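You operate a simulated robot arm through the tools that you are given. There is no shell and no other tool.

Carry out the task below with a simulated robot arm. There is one attempt and no reset: what you move stays moved.

Task
Stand the screen upright, switch it off, wipe its dust off with the pad and switch it on.
Fine: put the pad back. What is to be rubbed or washed off counts as gone when no trace of it is left.

Only the result counts: the job must be done as asked and must still hold three seconds after the hand-in. Knocking over, shifting, dropping, spilling or breaking anything else fails it.

Robot
A 6-joint arm with a fingered hand, fixed in place. Base frame: the origin is on the floor under the middle of its stand, x ahead of it, y to its left, z up; the work surface is at about z = 0.7. Readings come in m, degrees, newtons and seconds.
With the tool pointing down near the work surface it reaches from about 0.1 to 0.7 m from the base axis. Its first joint turns from -115.0 to 115.0 degrees. Payload 4 kg.
The tool frame sits at the grasp point between the pads (the TCP): z along the fingers, y along the line on which they close. The tips reach 0.026 m beyond it. The gripper opens to 0.164 m; its body begins 0.073 m behind the TCP. The gripper is a hand of 5 fingers: y runs from the thumb to the fingers, the wrist lies at [0, 0, -0.239] in the tool frame.
Orientation is that of the tool frame in the base frame, as a unit quaternion [w, x, y, z]. With the fingers straight down and closing along the base's y, the tool's x points along the base's -x, its y along +y and its z along -z.

Tools
- The arm moves only by the tool jog_arm. Its argument "targets" is a list that holds one entry, the list of rows, each a list of 6 numbers: the shift along the base's x, y, z in m, then the turn, a rotation vector about the base's x, y, z in degrees. In form: [[[tx, ty, tz, rx, ry, rz], ...]]. A call has 1 to 20 rows; each row shifts and turns the commanded pose from where the row before left it. Rows are played at 5 a second. More than 0.05 m and 8.6 degrees between two rows, and nothing of the call is played. Where a pose cannot be reached the arm comes as near as it can. A force on the tool above 40 N (or 10 N above the force at the start of the call, whichever is more), or a blocked arm, ends the call early, and 0.2 s more pass. In this call time passes only in rows, and 0.2 s behind the last. The reply holds the time, the measured pose of the TCP, the force on the tool along the base axes, the opening and the grip force, in the units named above and with some noise, with the torque about the TCP (base axes, N m) and any sound that the robot's microphone picked up, and new pictures: "show" is both (left out), scene, wrist or none.
- Cameras (640 x 400 px; columns grow to the right, rows downward): "scene" is fixed at [0.0489, 0.4993, 1.6113]; the picture's right is [-0.87, -0.50, 0.00], its down [-0.27, 0.47, -0.84] and it looks along [0.42, -0.73, -0.54] (base axes); focal length 336 px, centre (320, 200). "wrist" rides on the gripper at [0.05, -0.07, -0.093] in the tool frame; the picture's right is [0.81, 0.59, 0.00], its down [-0.43, 0.60, -0.68] and it looks along [-0.40, 0.55, 0.74] (tool axes); focal length 270 px, centre (320, 200). There is no depth. A picture from a camera that has moved, and an enlarged one, comes with that camera's place and axes in the base frame and with its lens.
- move_column(by): slides the trunk up (or, below 0, down) by that many m; the arm rides with it, the base frame stays. It gives what a move gives, with no picture.
- curl_fingers(finger1, finger2, finger3, finger4, thumb_bend): sets how far each is bent, from 0 (flat) to 1 (curled in); at 0.3 the hand is open as for a grip, at 0.7 the pads meet at the TCP. One left out holds its place. A second passes; each finger stops where it meets its share of the squeeze, and holds until it gets a number again. It is the only way to open and close the hand. It gives what a move gives, with no picture; readings hold the bend of each and the force on the fingers (four entries, about 0 where the hand has none), thumb and palm.
- enlarge(camera, box): a new picture of the part [left, top, right, bottom] of that camera's present view, enlarged. It takes no simulated time.
- sign_off(): hands the job in; it is judged then, once.

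Nothing tells you positions but the pictures and the camera data. Unless the task says otherwise, let go and move clear before handing in.

The tools are called after "Emit:" as name(argument=value, ...) on one line, values as JSON. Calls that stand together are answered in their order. jog_arm: Moves the arm, as the interface text tells. Its arguments: {"type":"object","properties":{"targets":{"type":"array","items":{"type":"array","items":{"type":"array","items":{"type":"number"}}}},"show":{"type":"string","enum":["both","scene","wrist","none"]}},"required":["targets"]} The other tools are called the same way: move_column (by) moves the trunk up or down; curl_fingers (finger1, finger2, finger3, finger4, thumb_bend) moves the fingers one by one; enlarge (camera, box) takes an enlarged picture of a part of a camera's view; sign_off () hands the job in.

At the start:

```text
t: 0.0
tcp_pos: [0.2862, -0.3912, 1.2684]
tcp_rot: [0.0, 0.001, 1.0, 0.0]
contact_force: [-0.3, 0.1, 0.5]
ft_torque: [-0.01, 0.03, -0.02]
finger_gap: 0.1642
grasp_force: 0.0
shape: jaw
bend: [0.3, 0.3, 0.3, 0.3, 0.3]
finger forces: [0.0, 0.0, 0.1, 0.0, 0.0, 0.0]
trunk travel left (down, up): [-0.925, 0.065]
```

scene: 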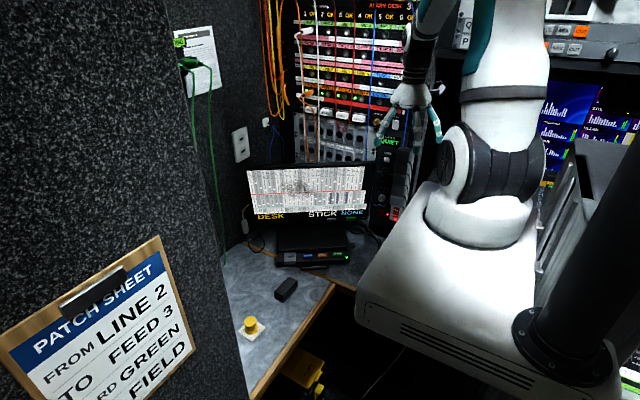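
wrist: 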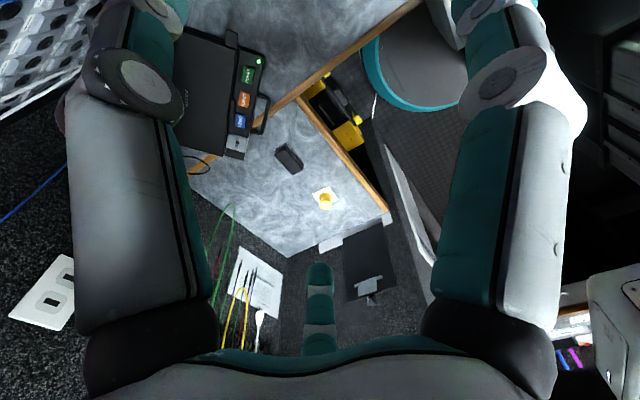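

I see a screen on a desk with a console box below it, a small black block, and a yellow knob on a white pad on the work surface. I'll look closer before moving anything.

Emit:
enlarge(camera="scene", box=[220, 140, 400, 280])

Emit:
enlarge(camera="scene", box=[220, 260, 360, 350])

Emit:
enlarge(camera="wrist", box=[160, 0, 400, 230])

Emit:
enlarge(camera="scene", box=[0, 0, 640, 400])

```text
2.86 times, centred on (310, 210) of scene
camera zoom: at [0.0489, 0.4993, 1.6113], right [-0.87, -0.5, 0.0], down [-0.27, 0.47, -0.84], along [0.42, -0.73, -0.54], focal length 959 px, centre (349, 171)
```

zoom: 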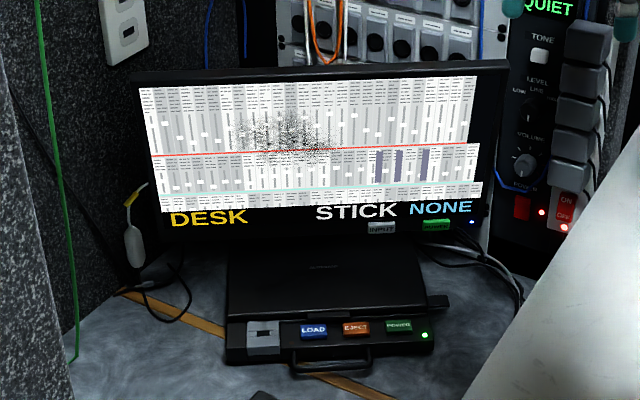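

```text
4.44 times, centred on (290, 305) of scene
camera zoom: at [0.0489, 0.4993, 1.6113], right [-0.87, -0.5, 0.0], down [-0.27, 0.47, -0.84], along [0.42, -0.73, -0.54], focal length 1491 px, centre (453, -267)
```

zoom: 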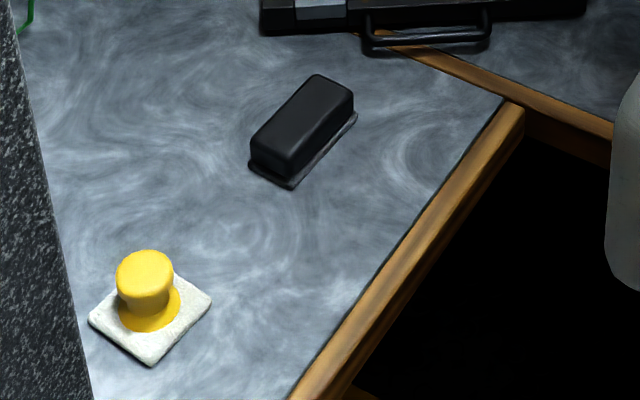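

```text
1.74 times, centred on (280, 115) of wrist
camera zoom: at [0.2368, -0.4612, 1.3623], right [-0.81, 0.59, 0.0], down [0.43, 0.6, 0.68], along [0.4, 0.55, -0.74], focal length 470 px, centre (390, 348)
```

zoom: 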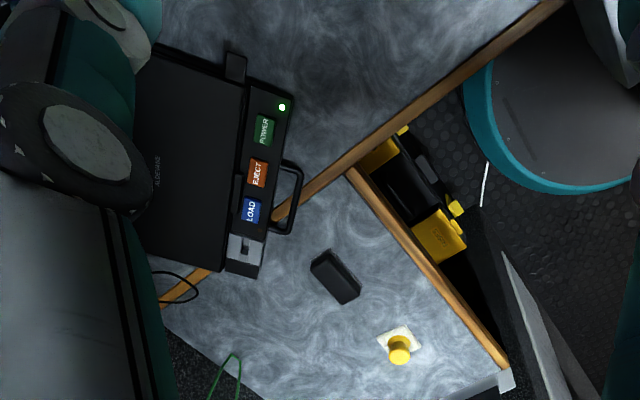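

```text
1.00 times, centred on (320, 200) of scene (not enlarged: the box is as wide or as high as the picture)
camera zoom: at [0.0489, 0.4993, 1.6113], right [-0.87, -0.5, 0.0], down [-0.27, 0.47, -0.84], along [0.42, -0.73, -0.54], focal length 336 px, centre (320, 200)
```

zoom: 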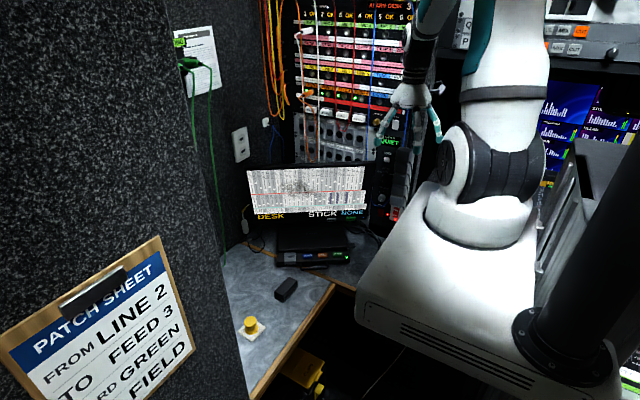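

The screen seems to stand behind a deck box at roughly (0.69, -0.51). The two small items on the desk are a black block with a grey base at about (0.56, -0.15) and a yellow knob on a white plate at about (0.57, 0.03). I'll swing the wrist camera round to look at the screen and both items from close up.

Emit:
jog_arm(targets=[[[0.001, 0.022, 0, 0, 0, -8], [0.001, 0.022, 0, 0, 0, -8], [0.001, 0.022, 0, 0, 0, -8], [0.001, 0.022, 0, 0, 0, -8], [0.001, 0.022, 0, 0, 0, -8], [0.001, 0.022, 0, 0, 0, -8], [0.001, 0.022, 0, 0, 0, -8], [0.001, 0.022, 0, 0, 0, -8], [0.001, 0.022, 0, 0, 0, -8], [0.001, 0.022, 0, 0, 0, -8], [0.001, 0.022, 0, 0, 0, -8], [0.001, 0.022, 0, 0, 0, -8], [0.001, 0.022, 0, 0, 0, -8]]])

```text
t: 2.8
tcp_pos: [0.3093, -0.108, 1.2741]
tcp_rot: [-0.002, 0.789, 0.615, -0.001]
contact_force: [-0.2, -0.5, 0.0]
ft_torque: [0.02, -0.02, -0.01]
finger_gap: 0.1639
grasp_force: 0.0
shape: jaw
bend: [0.3, 0.3, 0.3, 0.3, 0.3]
finger forces: [0.0, 0.0, 0.1, 0.1, 0.0, 0.0]
out of reach, approached as far as the arm can: row 13
trunk travel left (down, up): [-0.925, 0.065]
camera wrist: at [0.2548, -0.0425, 1.367], right [0.77, 0.64, 0.0], down [0.47, -0.56, 0.68], along [0.43, -0.52, -0.74], focal length 270 px, centre (320, 200)
```

scene: 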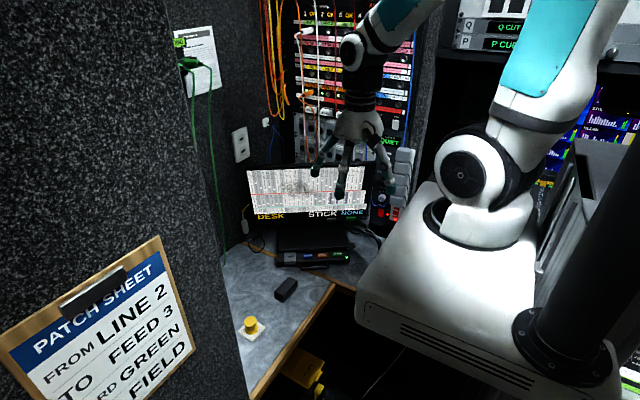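
wrist: 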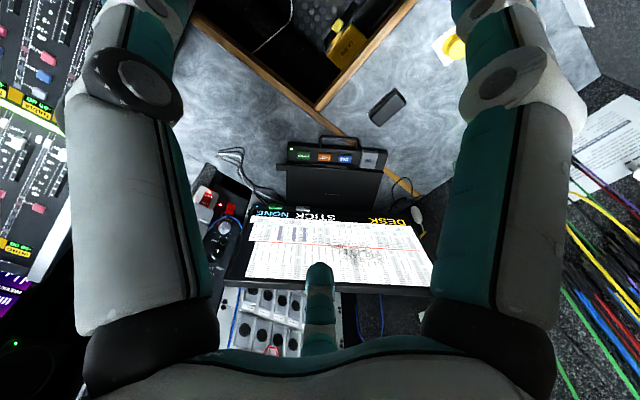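

The wrist view now shows the screen upside-down with the deck, block and knob in front of it. I'll enlarge each part.

Emit:
enlarge(camera="wrist", box=[190, 130, 450, 300])

Emit:
enlarge(camera="wrist", box=[350, 10, 490, 130])

Emit:
enlarge(camera="wrist", box=[240, 190, 330, 250])

```text
2.35 times, centred on (320, 215) of wrist
camera zoom: at [0.2548, -0.0425, 1.367], right [0.77, 0.64, 0.0], down [0.47, -0.56, 0.68], along [0.43, -0.52, -0.74], focal length 636 px, centre (320, 165)
```

zoom: 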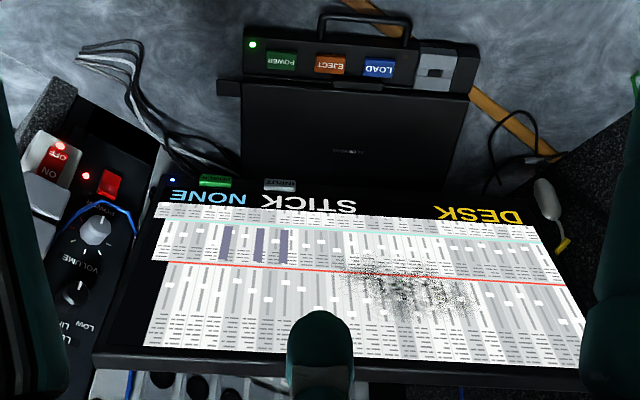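

```text
3.33 times, centred on (420, 70) of wrist
camera zoom: at [0.2548, -0.0425, 1.367], right [0.77, 0.64, 0.0], down [0.47, -0.56, 0.68], along [0.43, -0.52, -0.74], focal length 901 px, centre (-13, 633)
```

zoom: 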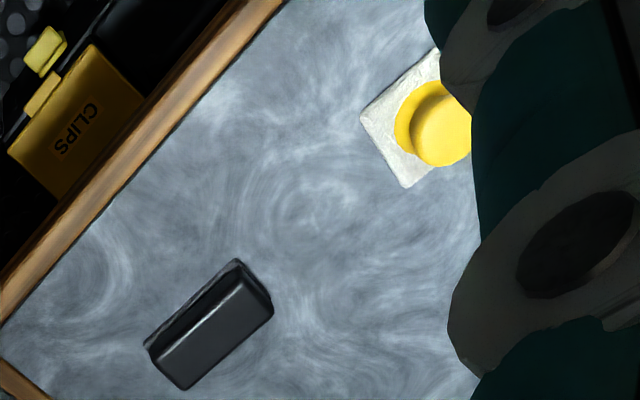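

```text
6.67 times, centred on (285, 220) of wrist
camera zoom: at [0.2548, -0.0425, 1.367], right [0.77, 0.64, 0.0], down [0.47, -0.56, 0.68], along [0.43, -0.52, -0.74], focal length 1802 px, centre (553, 67)
```

zoom: 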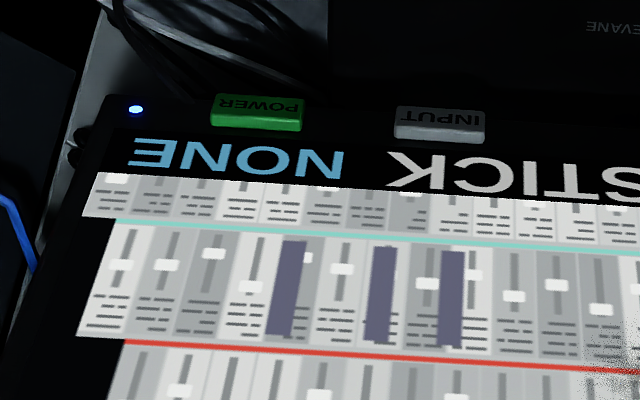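

The screen's own POWER button (green, lower-right bezel) is at about (0.52, -0.575, 0.765), with a blue LED beside it, and the dust is near the upper middle. I can't judge the screen's lean yet, so I'll lower the trunk and tilt the wrist camera to view it more squarely.

Emit:
move_column(by=-0.2)

Emit:
jog_arm(targets=[[[0, 0, 0, -5.4, -4.5, 0], [0, 0, 0, -5.4, -4.5, 0], [0, 0, 0, -5.4, -4.5, 0], [0, 0, 0, -5.4, -4.5, 0], [0, 0, 0, -5.4, -4.5, 0]]])

```text
t: 5.0
tcp_pos: [0.3088, -0.1087, 1.0727]
tcp_rot: [-0.002, 0.788, 0.616, 0.0]
contact_force: [0.2, 0.4, -0.4]
ft_torque: [0.01, -0.03, 0.02]
finger_gap: 0.1638
grasp_force: 0.0
shape: jaw
bend: [0.3, 0.3, 0.3, 0.3, 0.3]
finger forces: [0.0, 0.1, 0.0, 0.1, 0.0, 0.0]
trunk travel left (down, up): [-0.725, 0.265]
```

```text
t: 6.2
tcp_pos: [0.4142, -0.1334, 1.1245]
tcp_rot: [0.3, 0.752, 0.587, 0.008]
contact_force: [0.9, -0.7, 0.2]
ft_torque: [-0.03, 0.02, -0.01]
finger_gap: 0.1639
grasp_force: 0.0
shape: jaw
bend: [0.3, 0.3, 0.3, 0.3, 0.3]
finger forces: [0.1, 0.0, 0.0, 0.0, 0.0, 0.1]
out of reach, approached as far as the arm can: row 1, 2, 3, 4, 5
trunk travel left (down, up): [-0.725, 0.265]
camera wrist: at [0.3358, -0.0396, 1.1521], right [0.77, 0.64, 0.0], down [0.14, -0.16, 0.98], along [0.63, -0.75, -0.21], focal length 270 px, centre (320, 200)
```

scene: 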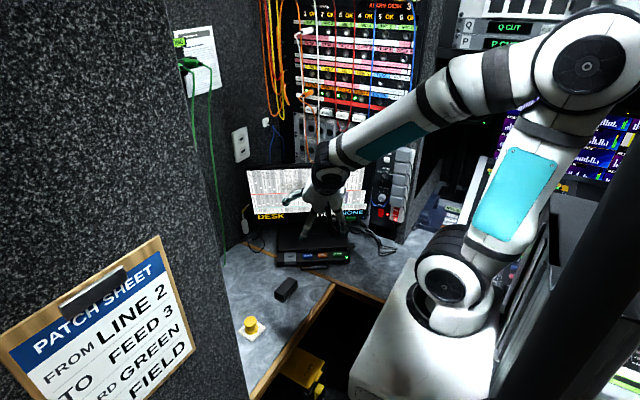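
wrist: 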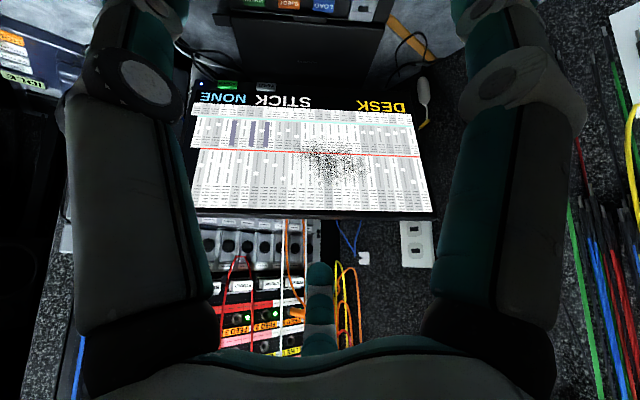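

The camera now looks at the screen from slightly above, so I'll enlarge it to measure its lean.

Emit:
enlarge(camera="wrist", box=[170, 20, 450, 230])

Emit:
enlarge(camera="wrist", box=[180, 70, 310, 140])

Emit:
enlarge(camera="scene", box=[220, 140, 400, 280])

```text
1.90 times, centred on (310, 125) of wrist
camera zoom: at [0.3358, -0.0396, 1.1521], right [0.77, 0.64, 0.0], down [0.14, -0.16, 0.98], along [0.63, -0.75, -0.21], focal length 515 px, centre (339, 343)
```

zoom: 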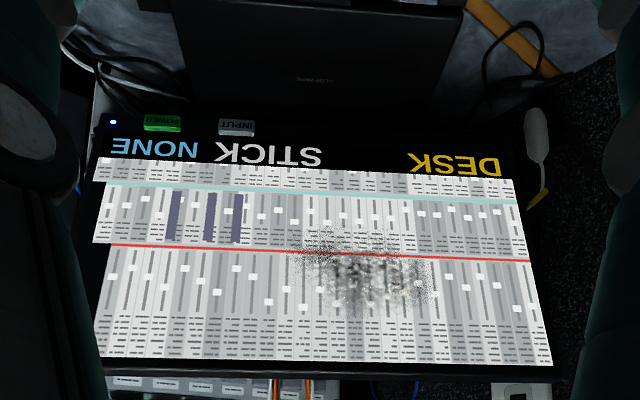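

```text
4.92 times, centred on (245, 105) of wrist
camera zoom: at [0.3358, -0.0396, 1.1521], right [0.77, 0.64, 0.0], down [0.14, -0.16, 0.98], along [0.63, -0.75, -0.21], focal length 1331 px, centre (689, 668)
```

zoom: 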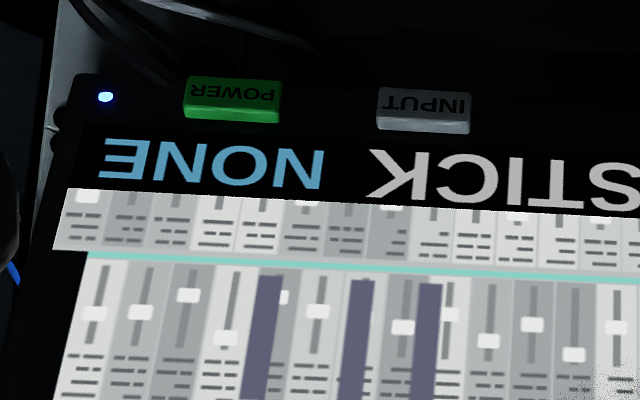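

```text
2.86 times, centred on (310, 210) of scene
camera zoom: at [0.0489, 0.4993, 1.6113], right [-0.87, -0.5, 0.0], down [-0.27, 0.47, -0.84], along [0.42, -0.73, -0.54], focal length 959 px, centre (349, 171)
```

zoom: 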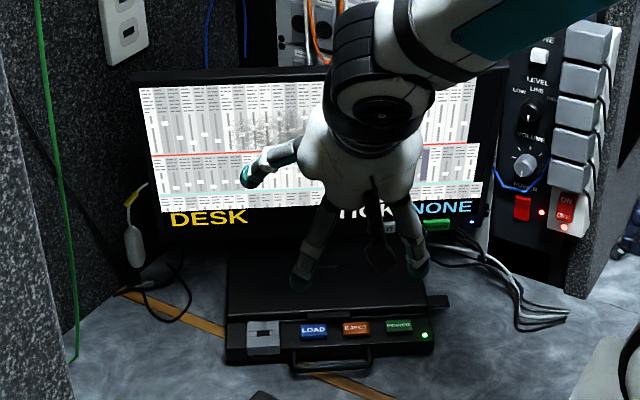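

By triangulation the screen leans forward (top towards the viewer) by roughly 14°, spanning about (0.46, -0.60) to (0.83, -0.33) with its top near z 1.07. Next I'll bring the camera back over the desk to inspect the two candidate pads closely.

Emit:
jog_arm(targets=[[[0, 0, 0, 5.4, 4.5, 0], [0, 0, 0, 5.4, 4.5, 0], [0, 0, 0, 5.4, 4.5, 0], [0, 0, 0, 5.4, 4.5, 0], [0, 0, 0, 5.4, 4.5, 0], [0, 0, 0, 0, 0, 8], [0, 0, 0, 0, 0, 8], [0, 0, 0, 0, 0, 8], [0, 0, 0, 0, 0, 8], [0, 0, 0, 0, 0, 8], [0, 0, 0, 0, 0, 8]]])

```text
t: 8.6
tcp_pos: [0.4138, -0.1351, 1.1257]
tcp_rot: [0.0, 0.468, 0.884, -0.001]
contact_force: [-0.1, -0.1, -0.6]
ft_torque: [-0.01, 0.01, -0.01]
finger_gap: 0.1637
grasp_force: 0.1
shape: jaw
bend: [0.3, 0.3, 0.3, 0.3, 0.3]
finger forces: [0.0, 0.1, 0.0, 0.1, 0.0, 0.0]
trunk travel left (down, up): [-0.725, 0.265]
camera wrist: at [0.3292, -0.1323, 1.2188], right [0.03, 1.0, 0.0], down [0.74, -0.02, 0.68], along [0.68, -0.02, -0.74], focal length 270 px, centre (320, 200)
```

scene: 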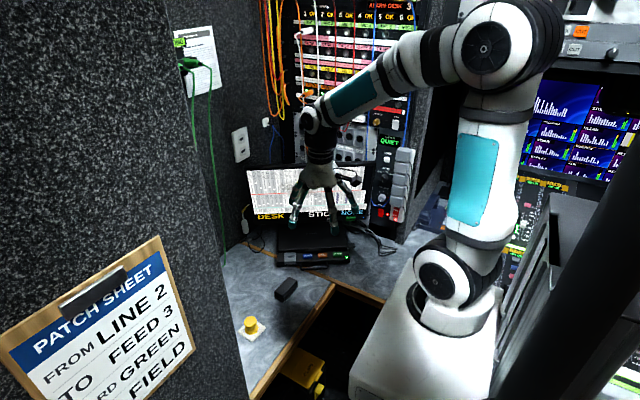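
wrist: 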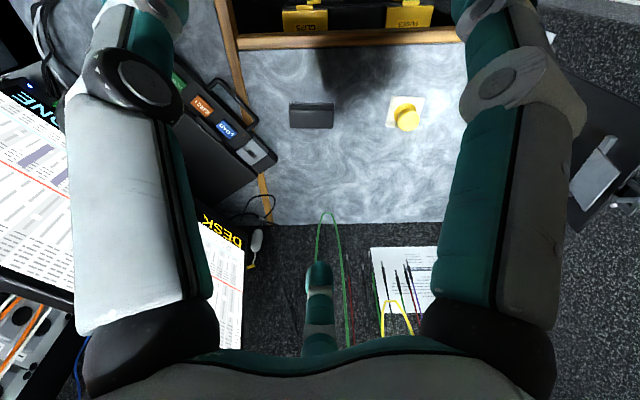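

Both small items are visible now, so I'll lower the trunk to see them more closely.

Emit:
move_column(by=-0.18)

Emit:
jog_arm(targets=[[[-0.02, 0.035, 0, 0, 0, 0], [-0.02, 0.035, 0, 0, 0, 0]]])

Emit:
enlarge(camera="wrist", box=[220, 20, 460, 200])

```text
t: 10.6
tcp_pos: [0.4153, -0.1347, 0.9459]
tcp_rot: [-0.001, 0.468, 0.883, -0.001]
contact_force: [-1.1, 0.5, 0.8]
ft_torque: [0.01, -0.03, 0.01]
finger_gap: 0.1641
grasp_force: 0.0
shape: jaw
bend: [0.3, 0.3, 0.3, 0.3, 0.3]
finger forces: [0.0, 0.0, 0.0, 0.1, 0.1, 0.0]
trunk travel left (down, up): [-0.545, 0.445]
```

```text
t: 11.2
tcp_pos: [0.3751, -0.0664, 0.9439]
tcp_rot: [0.0, 0.47, 0.883, -0.001]
contact_force: [-1.4, 0.1, 0.0]
ft_torque: [-0.02, -0.01, -0.01]
finger_gap: 0.1639
grasp_force: 0.1
shape: jaw
bend: [0.3, 0.3, 0.3, 0.3, 0.3]
finger forces: [0.1, 0.1, 0.0, 0.0, 0.0, 0.0]
trunk travel left (down, up): [-0.545, 0.445]
camera wrist: at [0.2894, -0.0631, 1.0379], right [0.03, 1.0, 0.0], down [0.74, -0.02, 0.68], along [0.68, -0.02, -0.74], focal length 270 px, centre (320, 200)
```

scene: 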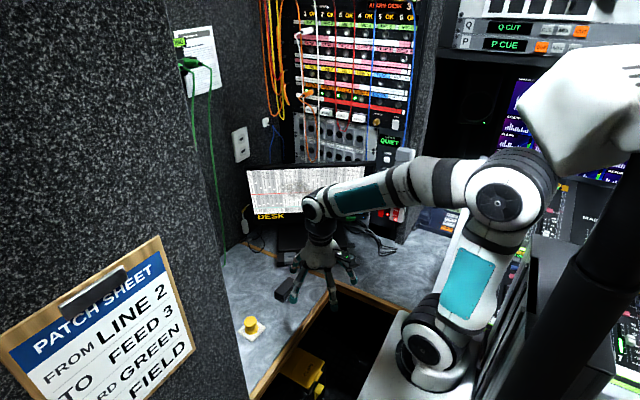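
wrist: 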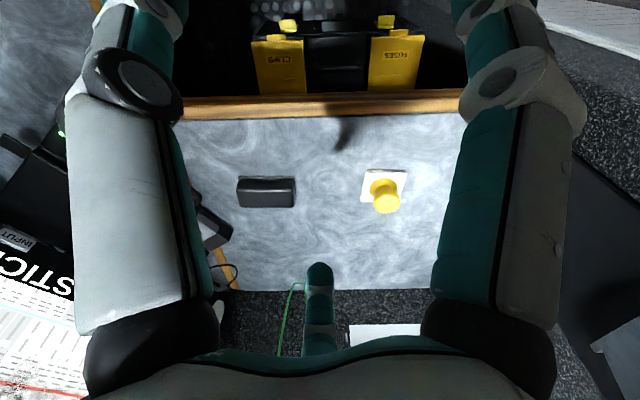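

```text
2.22 times, centred on (340, 110) of wrist
camera zoom: at [0.2894, -0.0631, 1.0379], right [0.03, 1.0, 0.0], down [0.74, -0.02, 0.68], along [0.68, -0.02, -0.74], focal length 601 px, centre (276, 400)
```

zoom: 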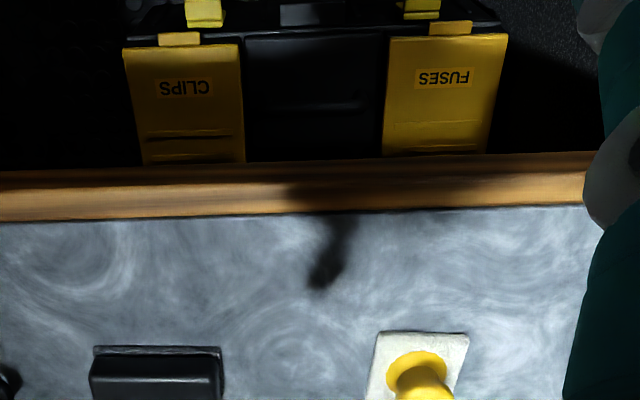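

Emit:
enlarge(camera="wrist", box=[230, 160, 310, 220])

Emit:
enlarge(camera="wrist", box=[345, 160, 425, 220])

Emit:
enlarge(camera="scene", box=[265, 270, 305, 305])

Emit:
enlarge(camera="scene", box=[230, 305, 270, 345])

```text
6.67 times, centred on (270, 190) of wrist
camera zoom: at [0.2894, -0.0631, 1.0379], right [0.03, 1.0, 0.0], down [0.74, -0.02, 0.68], along [0.68, -0.02, -0.74], focal length 1802 px, centre (653, 267)
```

zoom: 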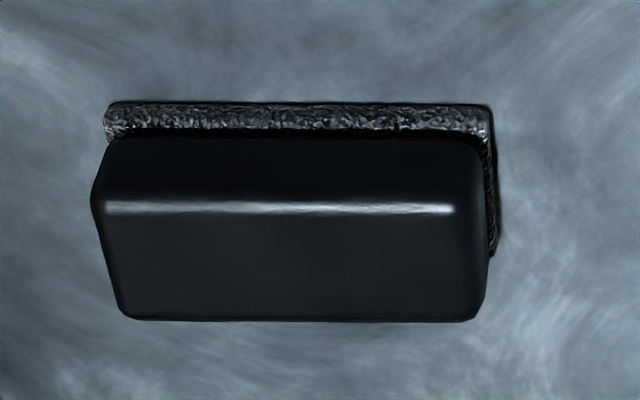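

```text
6.67 times, centred on (385, 190) of wrist
camera zoom: at [0.2894, -0.0631, 1.0379], right [0.03, 1.0, 0.0], down [0.74, -0.02, 0.68], along [0.68, -0.02, -0.74], focal length 1802 px, centre (-113, 267)
```

zoom: 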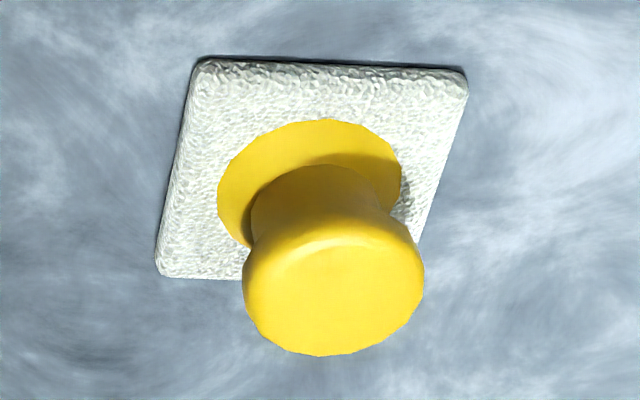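

```text
11.43 times, centred on (285, 288) of scene
camera zoom: at [0.0489, 0.4993, 1.6113], right [-0.87, -0.5, 0.0], down [-0.27, 0.47, -0.84], along [0.42, -0.73, -0.54], focal length 3835 px, centre (720, -800)
```

zoom: 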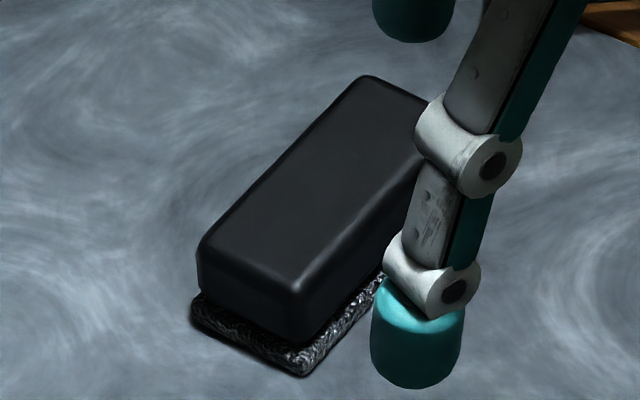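

```text
10.00 times, centred on (250, 325) of scene
camera zoom: at [0.0489, 0.4993, 1.6113], right [-0.87, -0.5, 0.0], down [-0.27, 0.47, -0.84], along [0.42, -0.73, -0.54], focal length 3356 px, centre (1020, -1050)
```

zoom: 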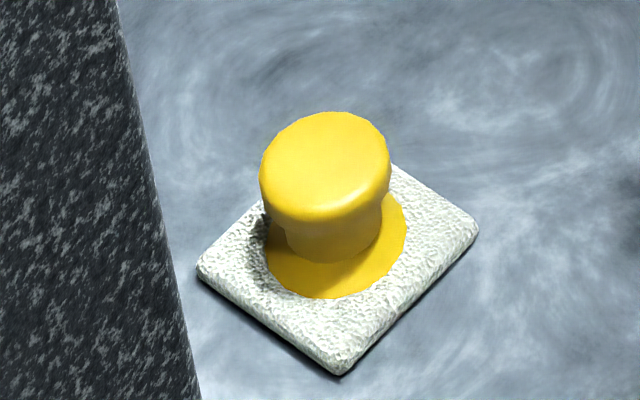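

The white fleece pad with the yellow knob (centre about (0.562, 0.026), knob top about z 0.752) looks like the soft wiping pad, while the black block is a felt eraser-like thing. Now I'll go for an oblique side view of the screen to find out how it stands.

Emit:
jog_arm(targets=[[[-0.005, -0.038, 0.022, 0, 0, 0], [-0.005, -0.038, 0.022, 0, 0, 0], [-0.005, -0.038, 0.022, 0, 0, 0], [-0.005, -0.038, 0.022, 0, 0, 0], [-0.005, -0.038, 0.022, 0, 0, 0], [-0.005, -0.038, 0.022, 0, 0, 0], [-0.005, -0.038, 0.022, 0, 0, 0], [-0.005, -0.038, 0.022, 0, 0, 0]]])

```text
t: 13.0
tcp_pos: [0.3322, -0.3688, 1.1051]
tcp_rot: [0.001, 0.469, 0.883, -0.003]
contact_force: [0.0, 0.4, -0.1]
ft_torque: [-0.01, -0.01, 0.01]
finger_gap: 0.1639
grasp_force: 0.1
shape: jaw
bend: [0.3, 0.3, 0.3, 0.3, 0.3]
finger forces: [0.0, 0.0, 0.0, 0.1, 0.1, 0.1]
out of reach, approached as far as the arm can: row 8
trunk travel left (down, up): [-0.545, 0.445]
camera wrist: at [0.249, -0.3651, 1.198], right [0.03, 1.0, -0.01], down [0.73, -0.02, 0.68], along [0.68, -0.03, -0.73], focal length 270 px, centre (320, 200)
```

scene: 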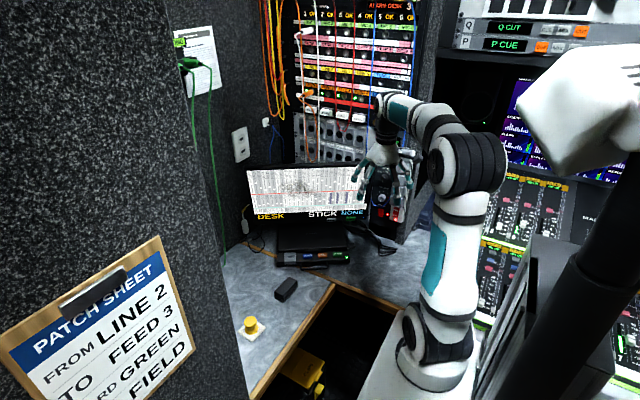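
wrist: 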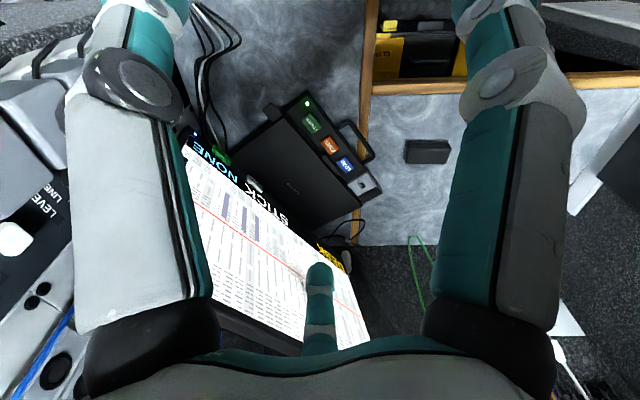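

The screen is partly hidden by a finger, so I'll turn the wrist a little to bring its near edge into view.

Emit:
jog_arm(targets=[[[0, 0.01, 0, 0, 0, -8], [0, 0.01, 0, 0, 0, -8], [0, 0.01, 0, 0, 0, -8]]], show="wrist")

Emit:
enlarge(camera="wrist", box=[170, 80, 460, 370])

```text
t: 13.8
tcp_pos: [0.3332, -0.3358, 1.1047]
tcp_rot: [-0.001, 0.644, 0.765, -0.001]
contact_force: [-0.1, 0.0, 0.2]
ft_torque: [0.01, 0.0, 0.0]
finger_gap: 0.1641
grasp_force: 0.0
shape: jaw
bend: [0.3, 0.3, 0.3, 0.3, 0.3]
finger forces: [0.0, 0.0, 0.0, 0.0, 0.0, 0.0]
trunk travel left (down, up): [-0.545, 0.445]
camera wrist: at [0.2564, -0.2991, 1.198], right [0.44, 0.9, 0.0], down [0.66, -0.32, 0.68], along [0.61, -0.3, -0.74], focal length 270 px, centre (320, 200)
```

wrist: 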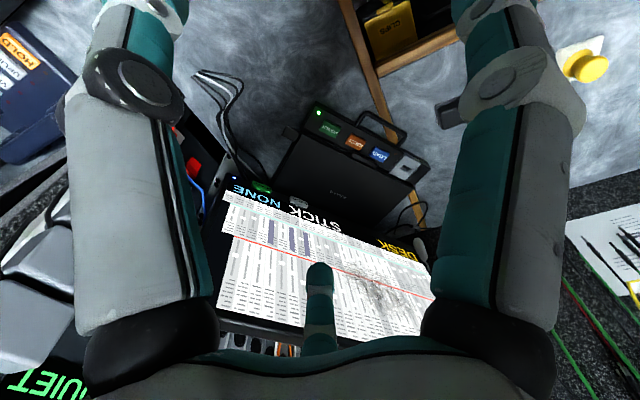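

```text
1.38 times, centred on (315, 225) of wrist
camera zoom: at [0.2564, -0.2991, 1.198], right [0.44, 0.9, 0.0], down [0.66, -0.32, 0.68], along [0.61, -0.3, -0.74], focal length 373 px, centre (327, 166)
```

zoom: 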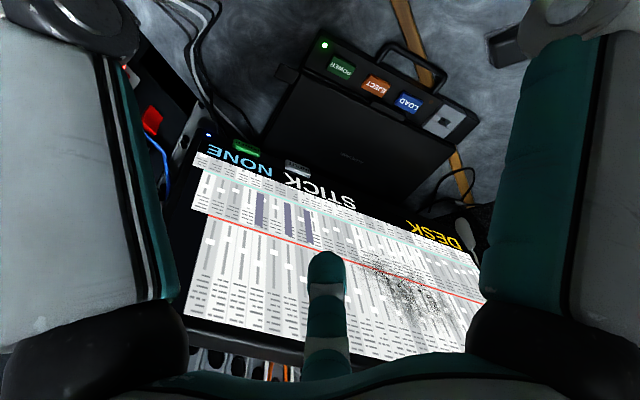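

I have a rough pose, and I'll zoom the fixed camera hard on the screen frame to get its edges more exactly.

Emit:
enlarge(camera="scene", box=[235, 150, 315, 250])

Emit:
enlarge(camera="scene", box=[310, 150, 390, 250])

Emit:
enlarge(camera="wrist", box=[190, 170, 310, 270])

Emit:
enlarge(camera="wrist", box=[200, 280, 340, 370])

```text
4.00 times, centred on (275, 200) of scene
camera zoom: at [0.0489, 0.4993, 1.6113], right [-0.87, -0.5, 0.0], down [-0.27, 0.47, -0.84], along [0.42, -0.73, -0.54], focal length 1342 px, centre (500, 200)
```

zoom: 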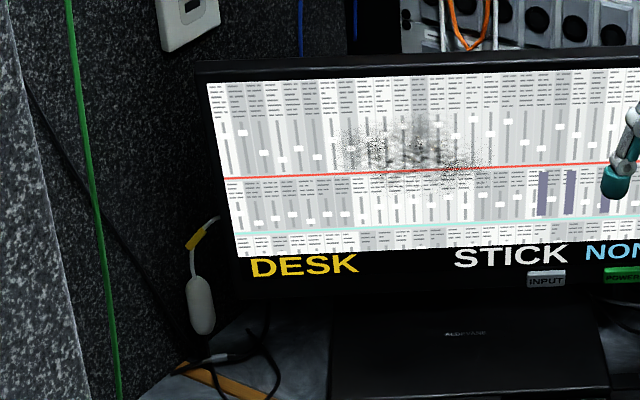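

```text
4.00 times, centred on (350, 200) of scene
camera zoom: at [0.0489, 0.4993, 1.6113], right [-0.87, -0.5, 0.0], down [-0.27, 0.47, -0.84], along [0.42, -0.73, -0.54], focal length 1342 px, centre (200, 200)
```

zoom: 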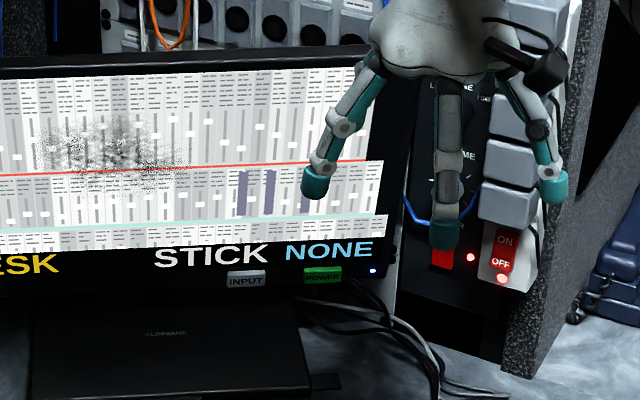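

```text
4.00 times, centred on (250, 220) of wrist
camera zoom: at [0.2564, -0.2991, 1.198], right [0.44, 0.9, 0.0], down [0.66, -0.32, 0.68], along [0.61, -0.3, -0.74], focal length 1081 px, centre (600, 120)
```

zoom: 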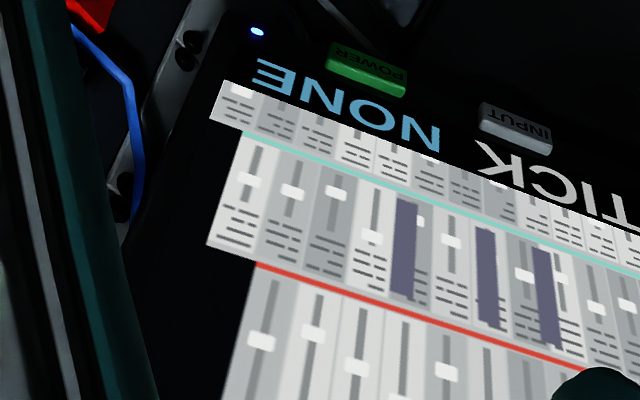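

```text
4.44 times, centred on (270, 325) of wrist
camera zoom: at [0.2564, -0.2991, 1.198], right [0.44, 0.9, 0.0], down [0.66, -0.32, 0.68], along [0.61, -0.3, -0.74], focal length 1201 px, centre (542, -356)
```

zoom: 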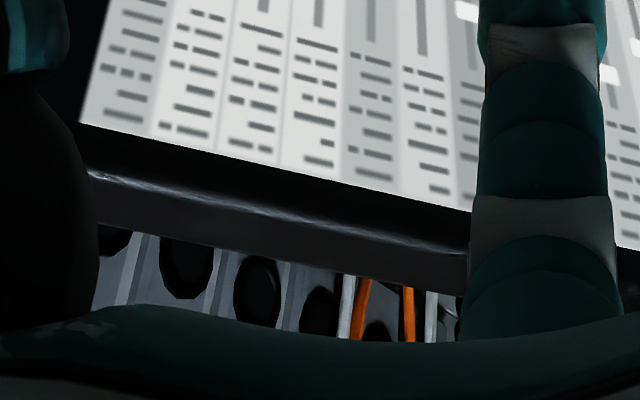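

All views agree: the screen's plane runs at azimuth about 35°, it leans forward 11–14° (top too near the viewer), and its top centre is about (0.60, -0.40, 1.08). I'll re-orient the hand so it can point horizontally at the screen with the thumb on top.

Emit:
jog_arm(targets=[[[0.004, 0.0144, 0, 0, 0, 7.7], [0.004, 0.0144, 0, 0, 0, 7.7], [0.004, 0.0144, 0, 0, 0, 7.7], [0.004, 0.0144, 0, 0, 0, 7.7], [0.004, 0.0144, 0, 0, 0, 7.7], [0.004, 0.0144, 0, 0, 0, 7.7], [0.004, 0.0144, 0, 0, 0, 7.7], [0.004, 0.0144, 0, 0, 0, 7.7], [0.004, 0.0144, 0, 0, 0, 7.7], [0.004, 0.0144, 0, 0, 0, 7.7], [0.004, 0.0144, 0, 0, 0, 7.7], [0.004, 0.0144, 0, 0, 0, 7.7], [0.004, 0.0144, 0, 0, 0, 7.7], [0.004, 0.0144, 0, 0, 0, 7.7], [0.004, 0.0144, 0, 0, 0, 7.5]]])

```text
t: 17.0
tcp_pos: [0.3924, -0.1214, 1.1049]
tcp_rot: [0.002, -0.304, 0.953, -0.003]
contact_force: [0.2, -0.6, 0.0]
ft_torque: [0.05, -0.02, -0.05]
finger_gap: 0.1638
grasp_force: 0.1
shape: jaw
bend: [0.3, 0.3, 0.3, 0.3, 0.3]
finger forces: [0.0, 0.0, 0.0, 0.0, 0.0, 0.0]
trunk travel left (down, up): [-0.545, 0.445]
camera wrist: at [0.3914, -0.2073, 1.1977], right [-1.0, 0.01, 0.0], down [0.01, 0.74, 0.68], along [0.01, 0.68, -0.74], focal length 270 px, centre (320, 200)
```

scene: 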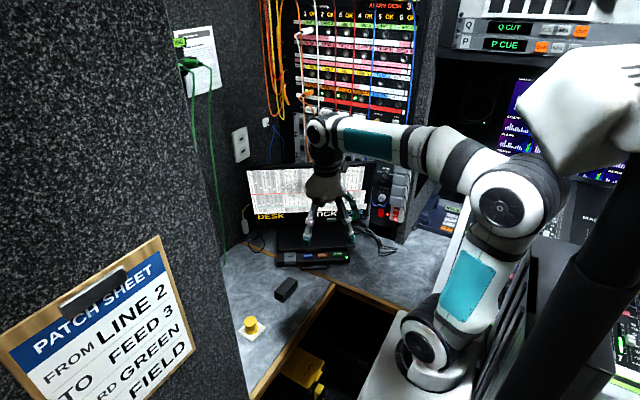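
wrist: 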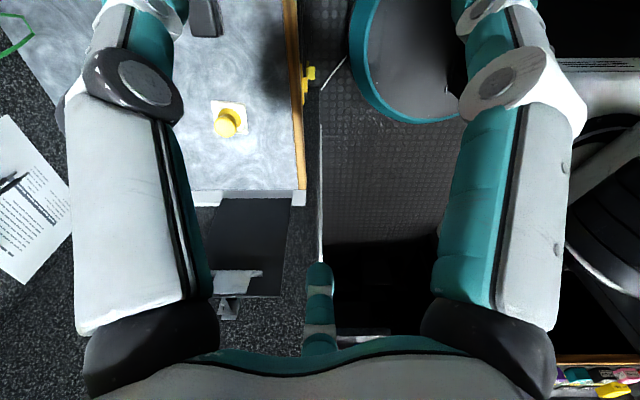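

The orientation is as planned, so I'll tilt the hand up to point at the screen while moving forward, stopping about 0.2 m short of it.

Emit:
jog_arm(targets=[[[0.011, -0.011, 0, -6.55, -4.59, 0], [0.011, -0.011, 0, -6.55, -4.59, 0], [0.011, -0.011, 0, -6.55, -4.59, 0], [0.011, -0.011, 0, -6.55, -4.59, 0], [0.011, -0.011, 0, -6.55, -4.59, 0], [0.011, -0.011, 0, -6.55, -4.59, 0], [0.011, -0.011, 0, -6.55, -4.59, 0], [0.011, -0.011, 0, -6.55, -4.59, 0], [0.011, -0.011, 0, -6.55, -4.59, 0], [0.011, -0.011, 0, -6.55, -4.59, 0]]])

```text
t: 19.2
tcp_pos: [0.5247, -0.2365, 1.1027]
tcp_rot: [0.192, -0.233, 0.729, -0.614]
contact_force: [0.3, 0.2, 0.6]
ft_torque: [-0.03, 0.02, 0.0]
finger_gap: 0.1638
grasp_force: 0.1
shape: jaw
bend: [0.3, 0.3, 0.3, 0.3, 0.3]
finger forces: [0.0, 0.0, 0.1, 0.0, 0.1, 0.1]
out of reach, approached as far as the arm can: row 2, 3, 4, 5
trunk travel left (down, up): [-0.545, 0.445]
camera wrist: at [0.4393, -0.1998, 1.1869], right [-0.72, -0.38, -0.58], down [-0.09, 0.88, -0.47], along [0.69, -0.29, -0.67], focal length 270 px, centre (320, 200)
```

scene: 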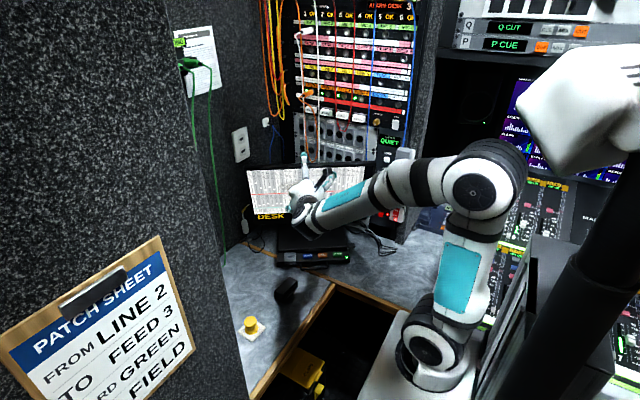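
wrist: 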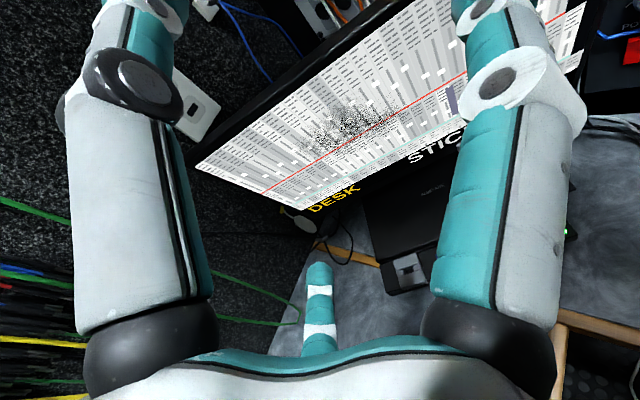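

The hand now points at the screen, tilted 10° down with its thumb on top. I'll close the fingers to form a compact pusher.

Emit:
curl_fingers(finger1=0.7, finger2=0.7, finger3=0.7, finger4=0.7, thumb_bend=0.7)

Emit:
enlarge(camera="scene", box=[230, 140, 380, 260])

Emit:
enlarge(camera="wrist", box=[0, 0, 640, 400])

```text
t: 20.2
tcp_pos: [0.5245, -0.2356, 1.1028]
tcp_rot: [0.192, -0.232, 0.73, -0.614]
contact_force: [-0.4, 0.5, 0.4]
ft_torque: [0.0, -0.01, 0.02]
finger_gap: 0.0
grasp_force: 0.0
shape: fingers
bend: [0.68, 0.68, 0.68, 0.68, 0.69]
finger forces: [0.0, 0.0, 0.1, 0.1, 0.0, 0.0]
trunk travel left (down, up): [-0.545, 0.445]
```

```text
3.33 times, centred on (305, 200) of scene
camera zoom: at [0.0489, 0.4993, 1.6113], right [-0.87, -0.5, 0.0], down [-0.27, 0.47, -0.84], along [0.42, -0.73, -0.54], focal length 1118 px, centre (370, 200)
```

zoom: 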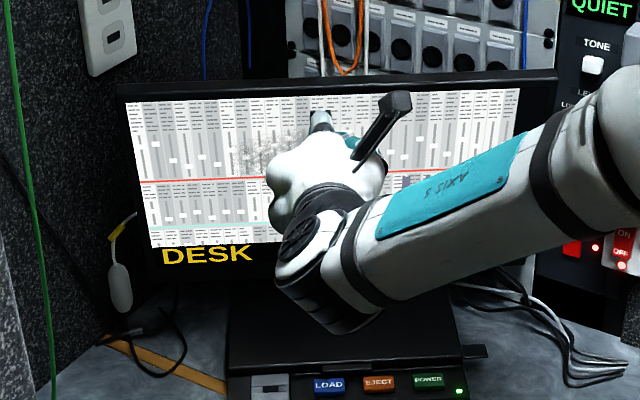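

```text
1.00 times, centred on (320, 200) of wrist (not enlarged: the box is as wide or as high as the picture)
camera zoom: at [0.439, -0.1997, 1.1874], right [-0.72, -0.38, -0.57], down [-0.09, 0.88, -0.47], along [0.69, -0.29, -0.67], focal length 270 px, centre (320, 200)
```

zoom: 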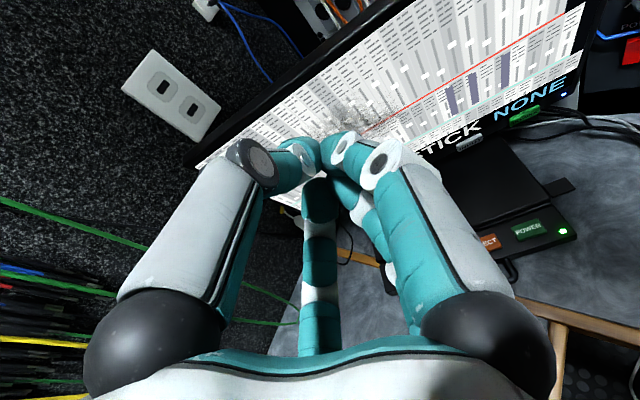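

The fingers are pinched together. I'll advance to about 4 cm in front of the top bezel's middle.

Emit:
jog_arm(targets=[[[0.0128, -0.0357, -0.011, 0, 0, 0], [0.0128, -0.0357, -0.011, 0, 0, 0], [0.0128, -0.0357, -0.011, 0, 0, 0]]])

Emit:
enlarge(camera="scene", box=[230, 140, 380, 260])

```text
t: 21.0
tcp_pos: [0.5663, -0.3439, 1.067]
tcp_rot: [0.192, -0.231, 0.73, -0.614]
contact_force: [0.4, 0.2, 0.4]
ft_torque: [0.04, 0.03, 0.01]
finger_gap: 0.0
grasp_force: 0.2
shape: fingers
bend: [0.68, 0.68, 0.68, 0.68, 0.69]
finger forces: [0.0, 0.0, 0.1, 0.0, 0.1, 0.1]
trunk travel left (down, up): [-0.545, 0.445]
camera wrist: at [0.4792, -0.3082, 1.1517], right [-0.72, -0.38, -0.58], down [-0.09, 0.88, -0.47], along [0.69, -0.29, -0.67], focal length 270 px, centre (320, 200)
```

scene: 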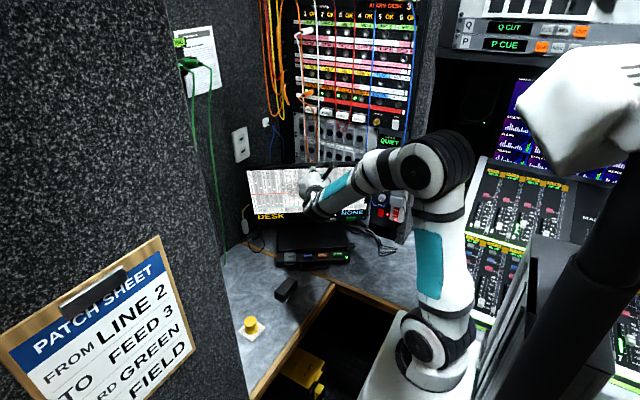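
wrist: 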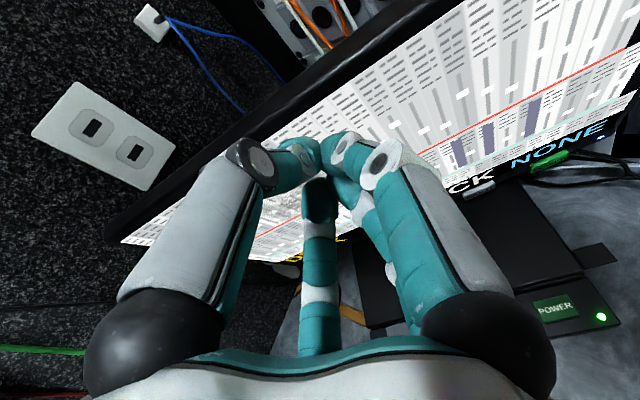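

```text
3.33 times, centred on (305, 200) of scene
camera zoom: at [0.0489, 0.4993, 1.6113], right [-0.87, -0.5, 0.0], down [-0.27, 0.47, -0.84], along [0.42, -0.73, -0.54], focal length 1118 px, centre (370, 200)
```

zoom: 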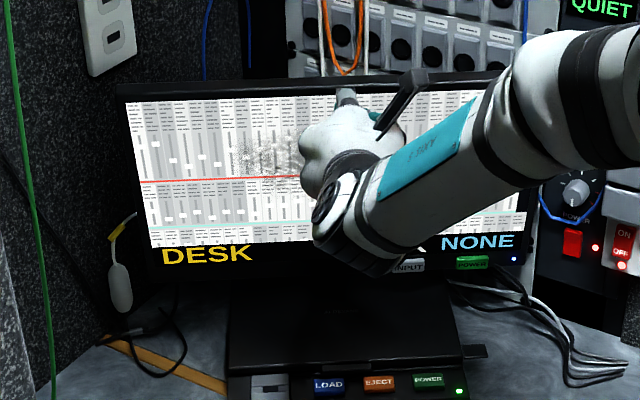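

The fingertips should be about 4 cm from the top bezel. I'll creep forward along the screen's normal until contact.

Emit:
jog_arm(targets=[[[0.00287, -0.0041, 0, 0, 0, 0], [0.00287, -0.0041, 0, 0, 0, 0], [0.00287, -0.0041, 0, 0, 0, 0], [0.00287, -0.0041, 0, 0, 0, 0], [0.00287, -0.0041, 0, 0, 0, 0]]], show="wrist")

Emit:
jog_arm(targets=[[[0.00172, -0.00246, 0, 0, 0, 0], [0.00172, -0.00246, 0, 0, 0, 0], [0.00172, -0.00246, 0, 0, 0, 0]]], show="none")

```text
t: 22.2
tcp_pos: [0.5782, -0.3643, 1.069]
tcp_rot: [0.192, -0.233, 0.729, -0.614]
contact_force: [0.0, 0.5, -1.3]
ft_torque: [-0.01, 0.04, -0.01]
finger_gap: 0.0
grasp_force: 0.1
shape: fingers
bend: [0.68, 0.68, 0.68, 0.68, 0.69]
finger forces: [0.0, 0.0, 0.1, 0.0, 0.0, 0.0]
trunk travel left (down, up): [-0.545, 0.445]
camera wrist: at [0.4924, -0.3276, 1.153], right [-0.72, -0.38, -0.58], down [-0.09, 0.88, -0.47], along [0.69, -0.29, -0.67], focal length 270 px, centre (320, 200)
```

wrist: 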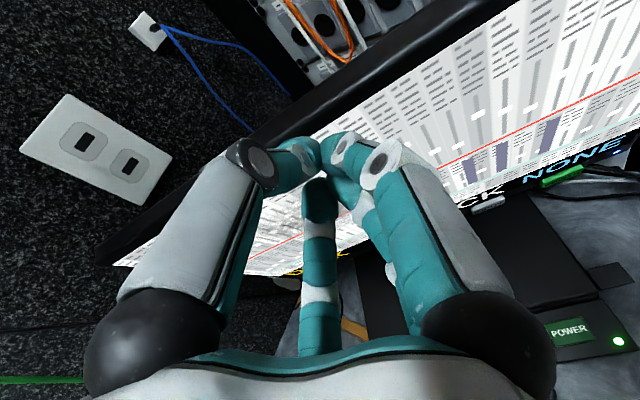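

```text
t: 23.0
tcp_pos: [0.5831, -0.3703, 1.0686]
tcp_rot: [0.192, -0.232, 0.729, -0.615]
contact_force: [-0.8, 0.2, 0.7]
ft_torque: [0.02, -0.01, 0.0]
finger_gap: 0.0
grasp_force: 0.0
shape: fingers
bend: [0.68, 0.68, 0.68, 0.68, 0.69]
finger forces: [0.1, 0.0, 0.0, 0.1, 0.1, 0.1]
trunk travel left (down, up): [-0.545, 0.445]
```

No contact yet. I'll continue with small steps.

Emit:
jog_arm(targets=[[[0.00172, -0.00246, 0, 0, 0, 0], [0.00172, -0.00246, 0, 0, 0, 0], [0.00172, -0.00246, 0, 0, 0, 0]]], show="none")

Emit:
jog_arm(targets=[[[0.00172, -0.00246, 0, 0, 0, 0], [0.00172, -0.00246, 0, 0, 0, 0]]], show="both")

Emit:
enlarge(camera="scene", box=[230, 140, 380, 260])

```text
t: 23.8
tcp_pos: [0.5876, -0.3782, 1.0694]
tcp_rot: [0.192, -0.232, 0.73, -0.614]
contact_force: [-5.8, 8.2, 1.2]
ft_torque: [-0.08, -0.03, -0.03]
finger_gap: 0.0
grasp_force: 5.5
shape: fingers
bend: [0.68, 0.68, 0.68, 0.68, 0.7]
finger forces: [0.1, 0.0, 0.1, 0.0, 11.8, 0.0]
trunk travel left (down, up): [-0.545, 0.445]
```

```text
t: 24.4
tcp_pos: [0.5912, -0.3825, 1.0695]
tcp_rot: [0.191, -0.232, 0.729, -0.615]
contact_force: [-5.0, 8.2, 2.5]
ft_torque: [-0.06, -0.05, 0.01]
finger_gap: 0.0
grasp_force: 5.8
shape: fingers
bend: [0.68, 0.68, 0.68, 0.68, 0.7]
finger forces: [0.1, 0.0, 0.0, 0.0, 11.4, 0.1]
trunk travel left (down, up): [-0.545, 0.445]
camera wrist: at [0.5055, -0.3461, 1.1536], right [-0.72, -0.38, -0.57], down [-0.09, 0.88, -0.47], along [0.69, -0.29, -0.67], focal length 270 px, centre (320, 200)
```

scene: 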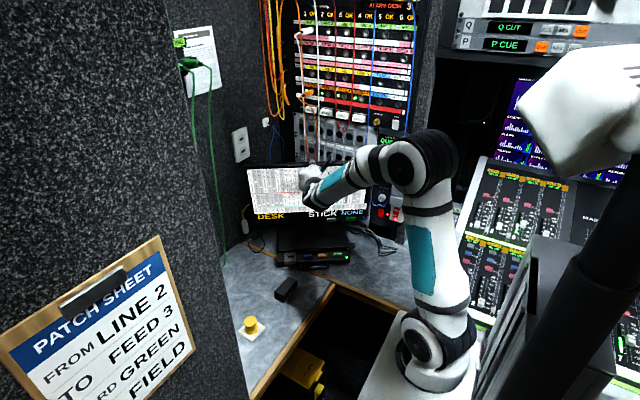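
wrist: 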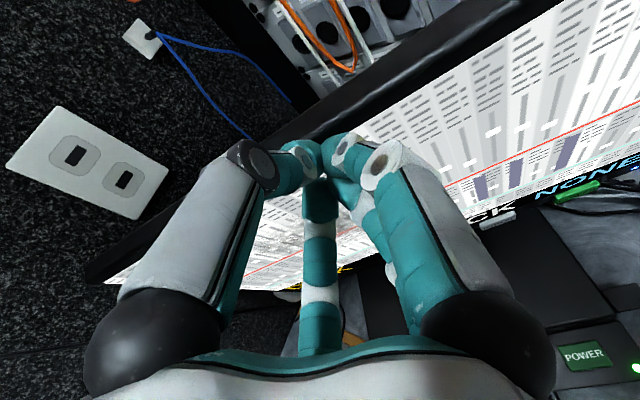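

```text
3.33 times, centred on (305, 200) of scene
camera zoom: at [0.0489, 0.4993, 1.6113], right [-0.87, -0.5, 0.0], down [-0.27, 0.47, -0.84], along [0.42, -0.73, -0.54], focal length 1118 px, centre (370, 200)
```

zoom: 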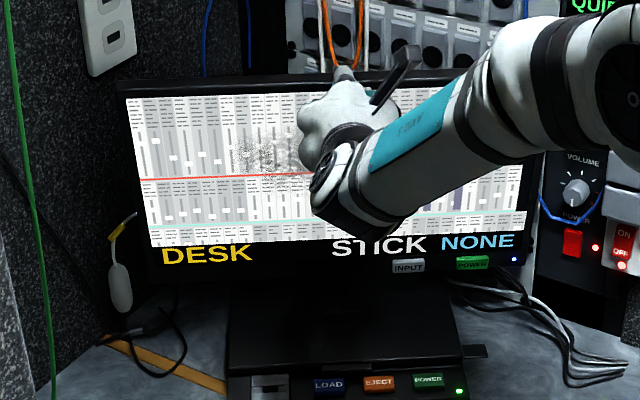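

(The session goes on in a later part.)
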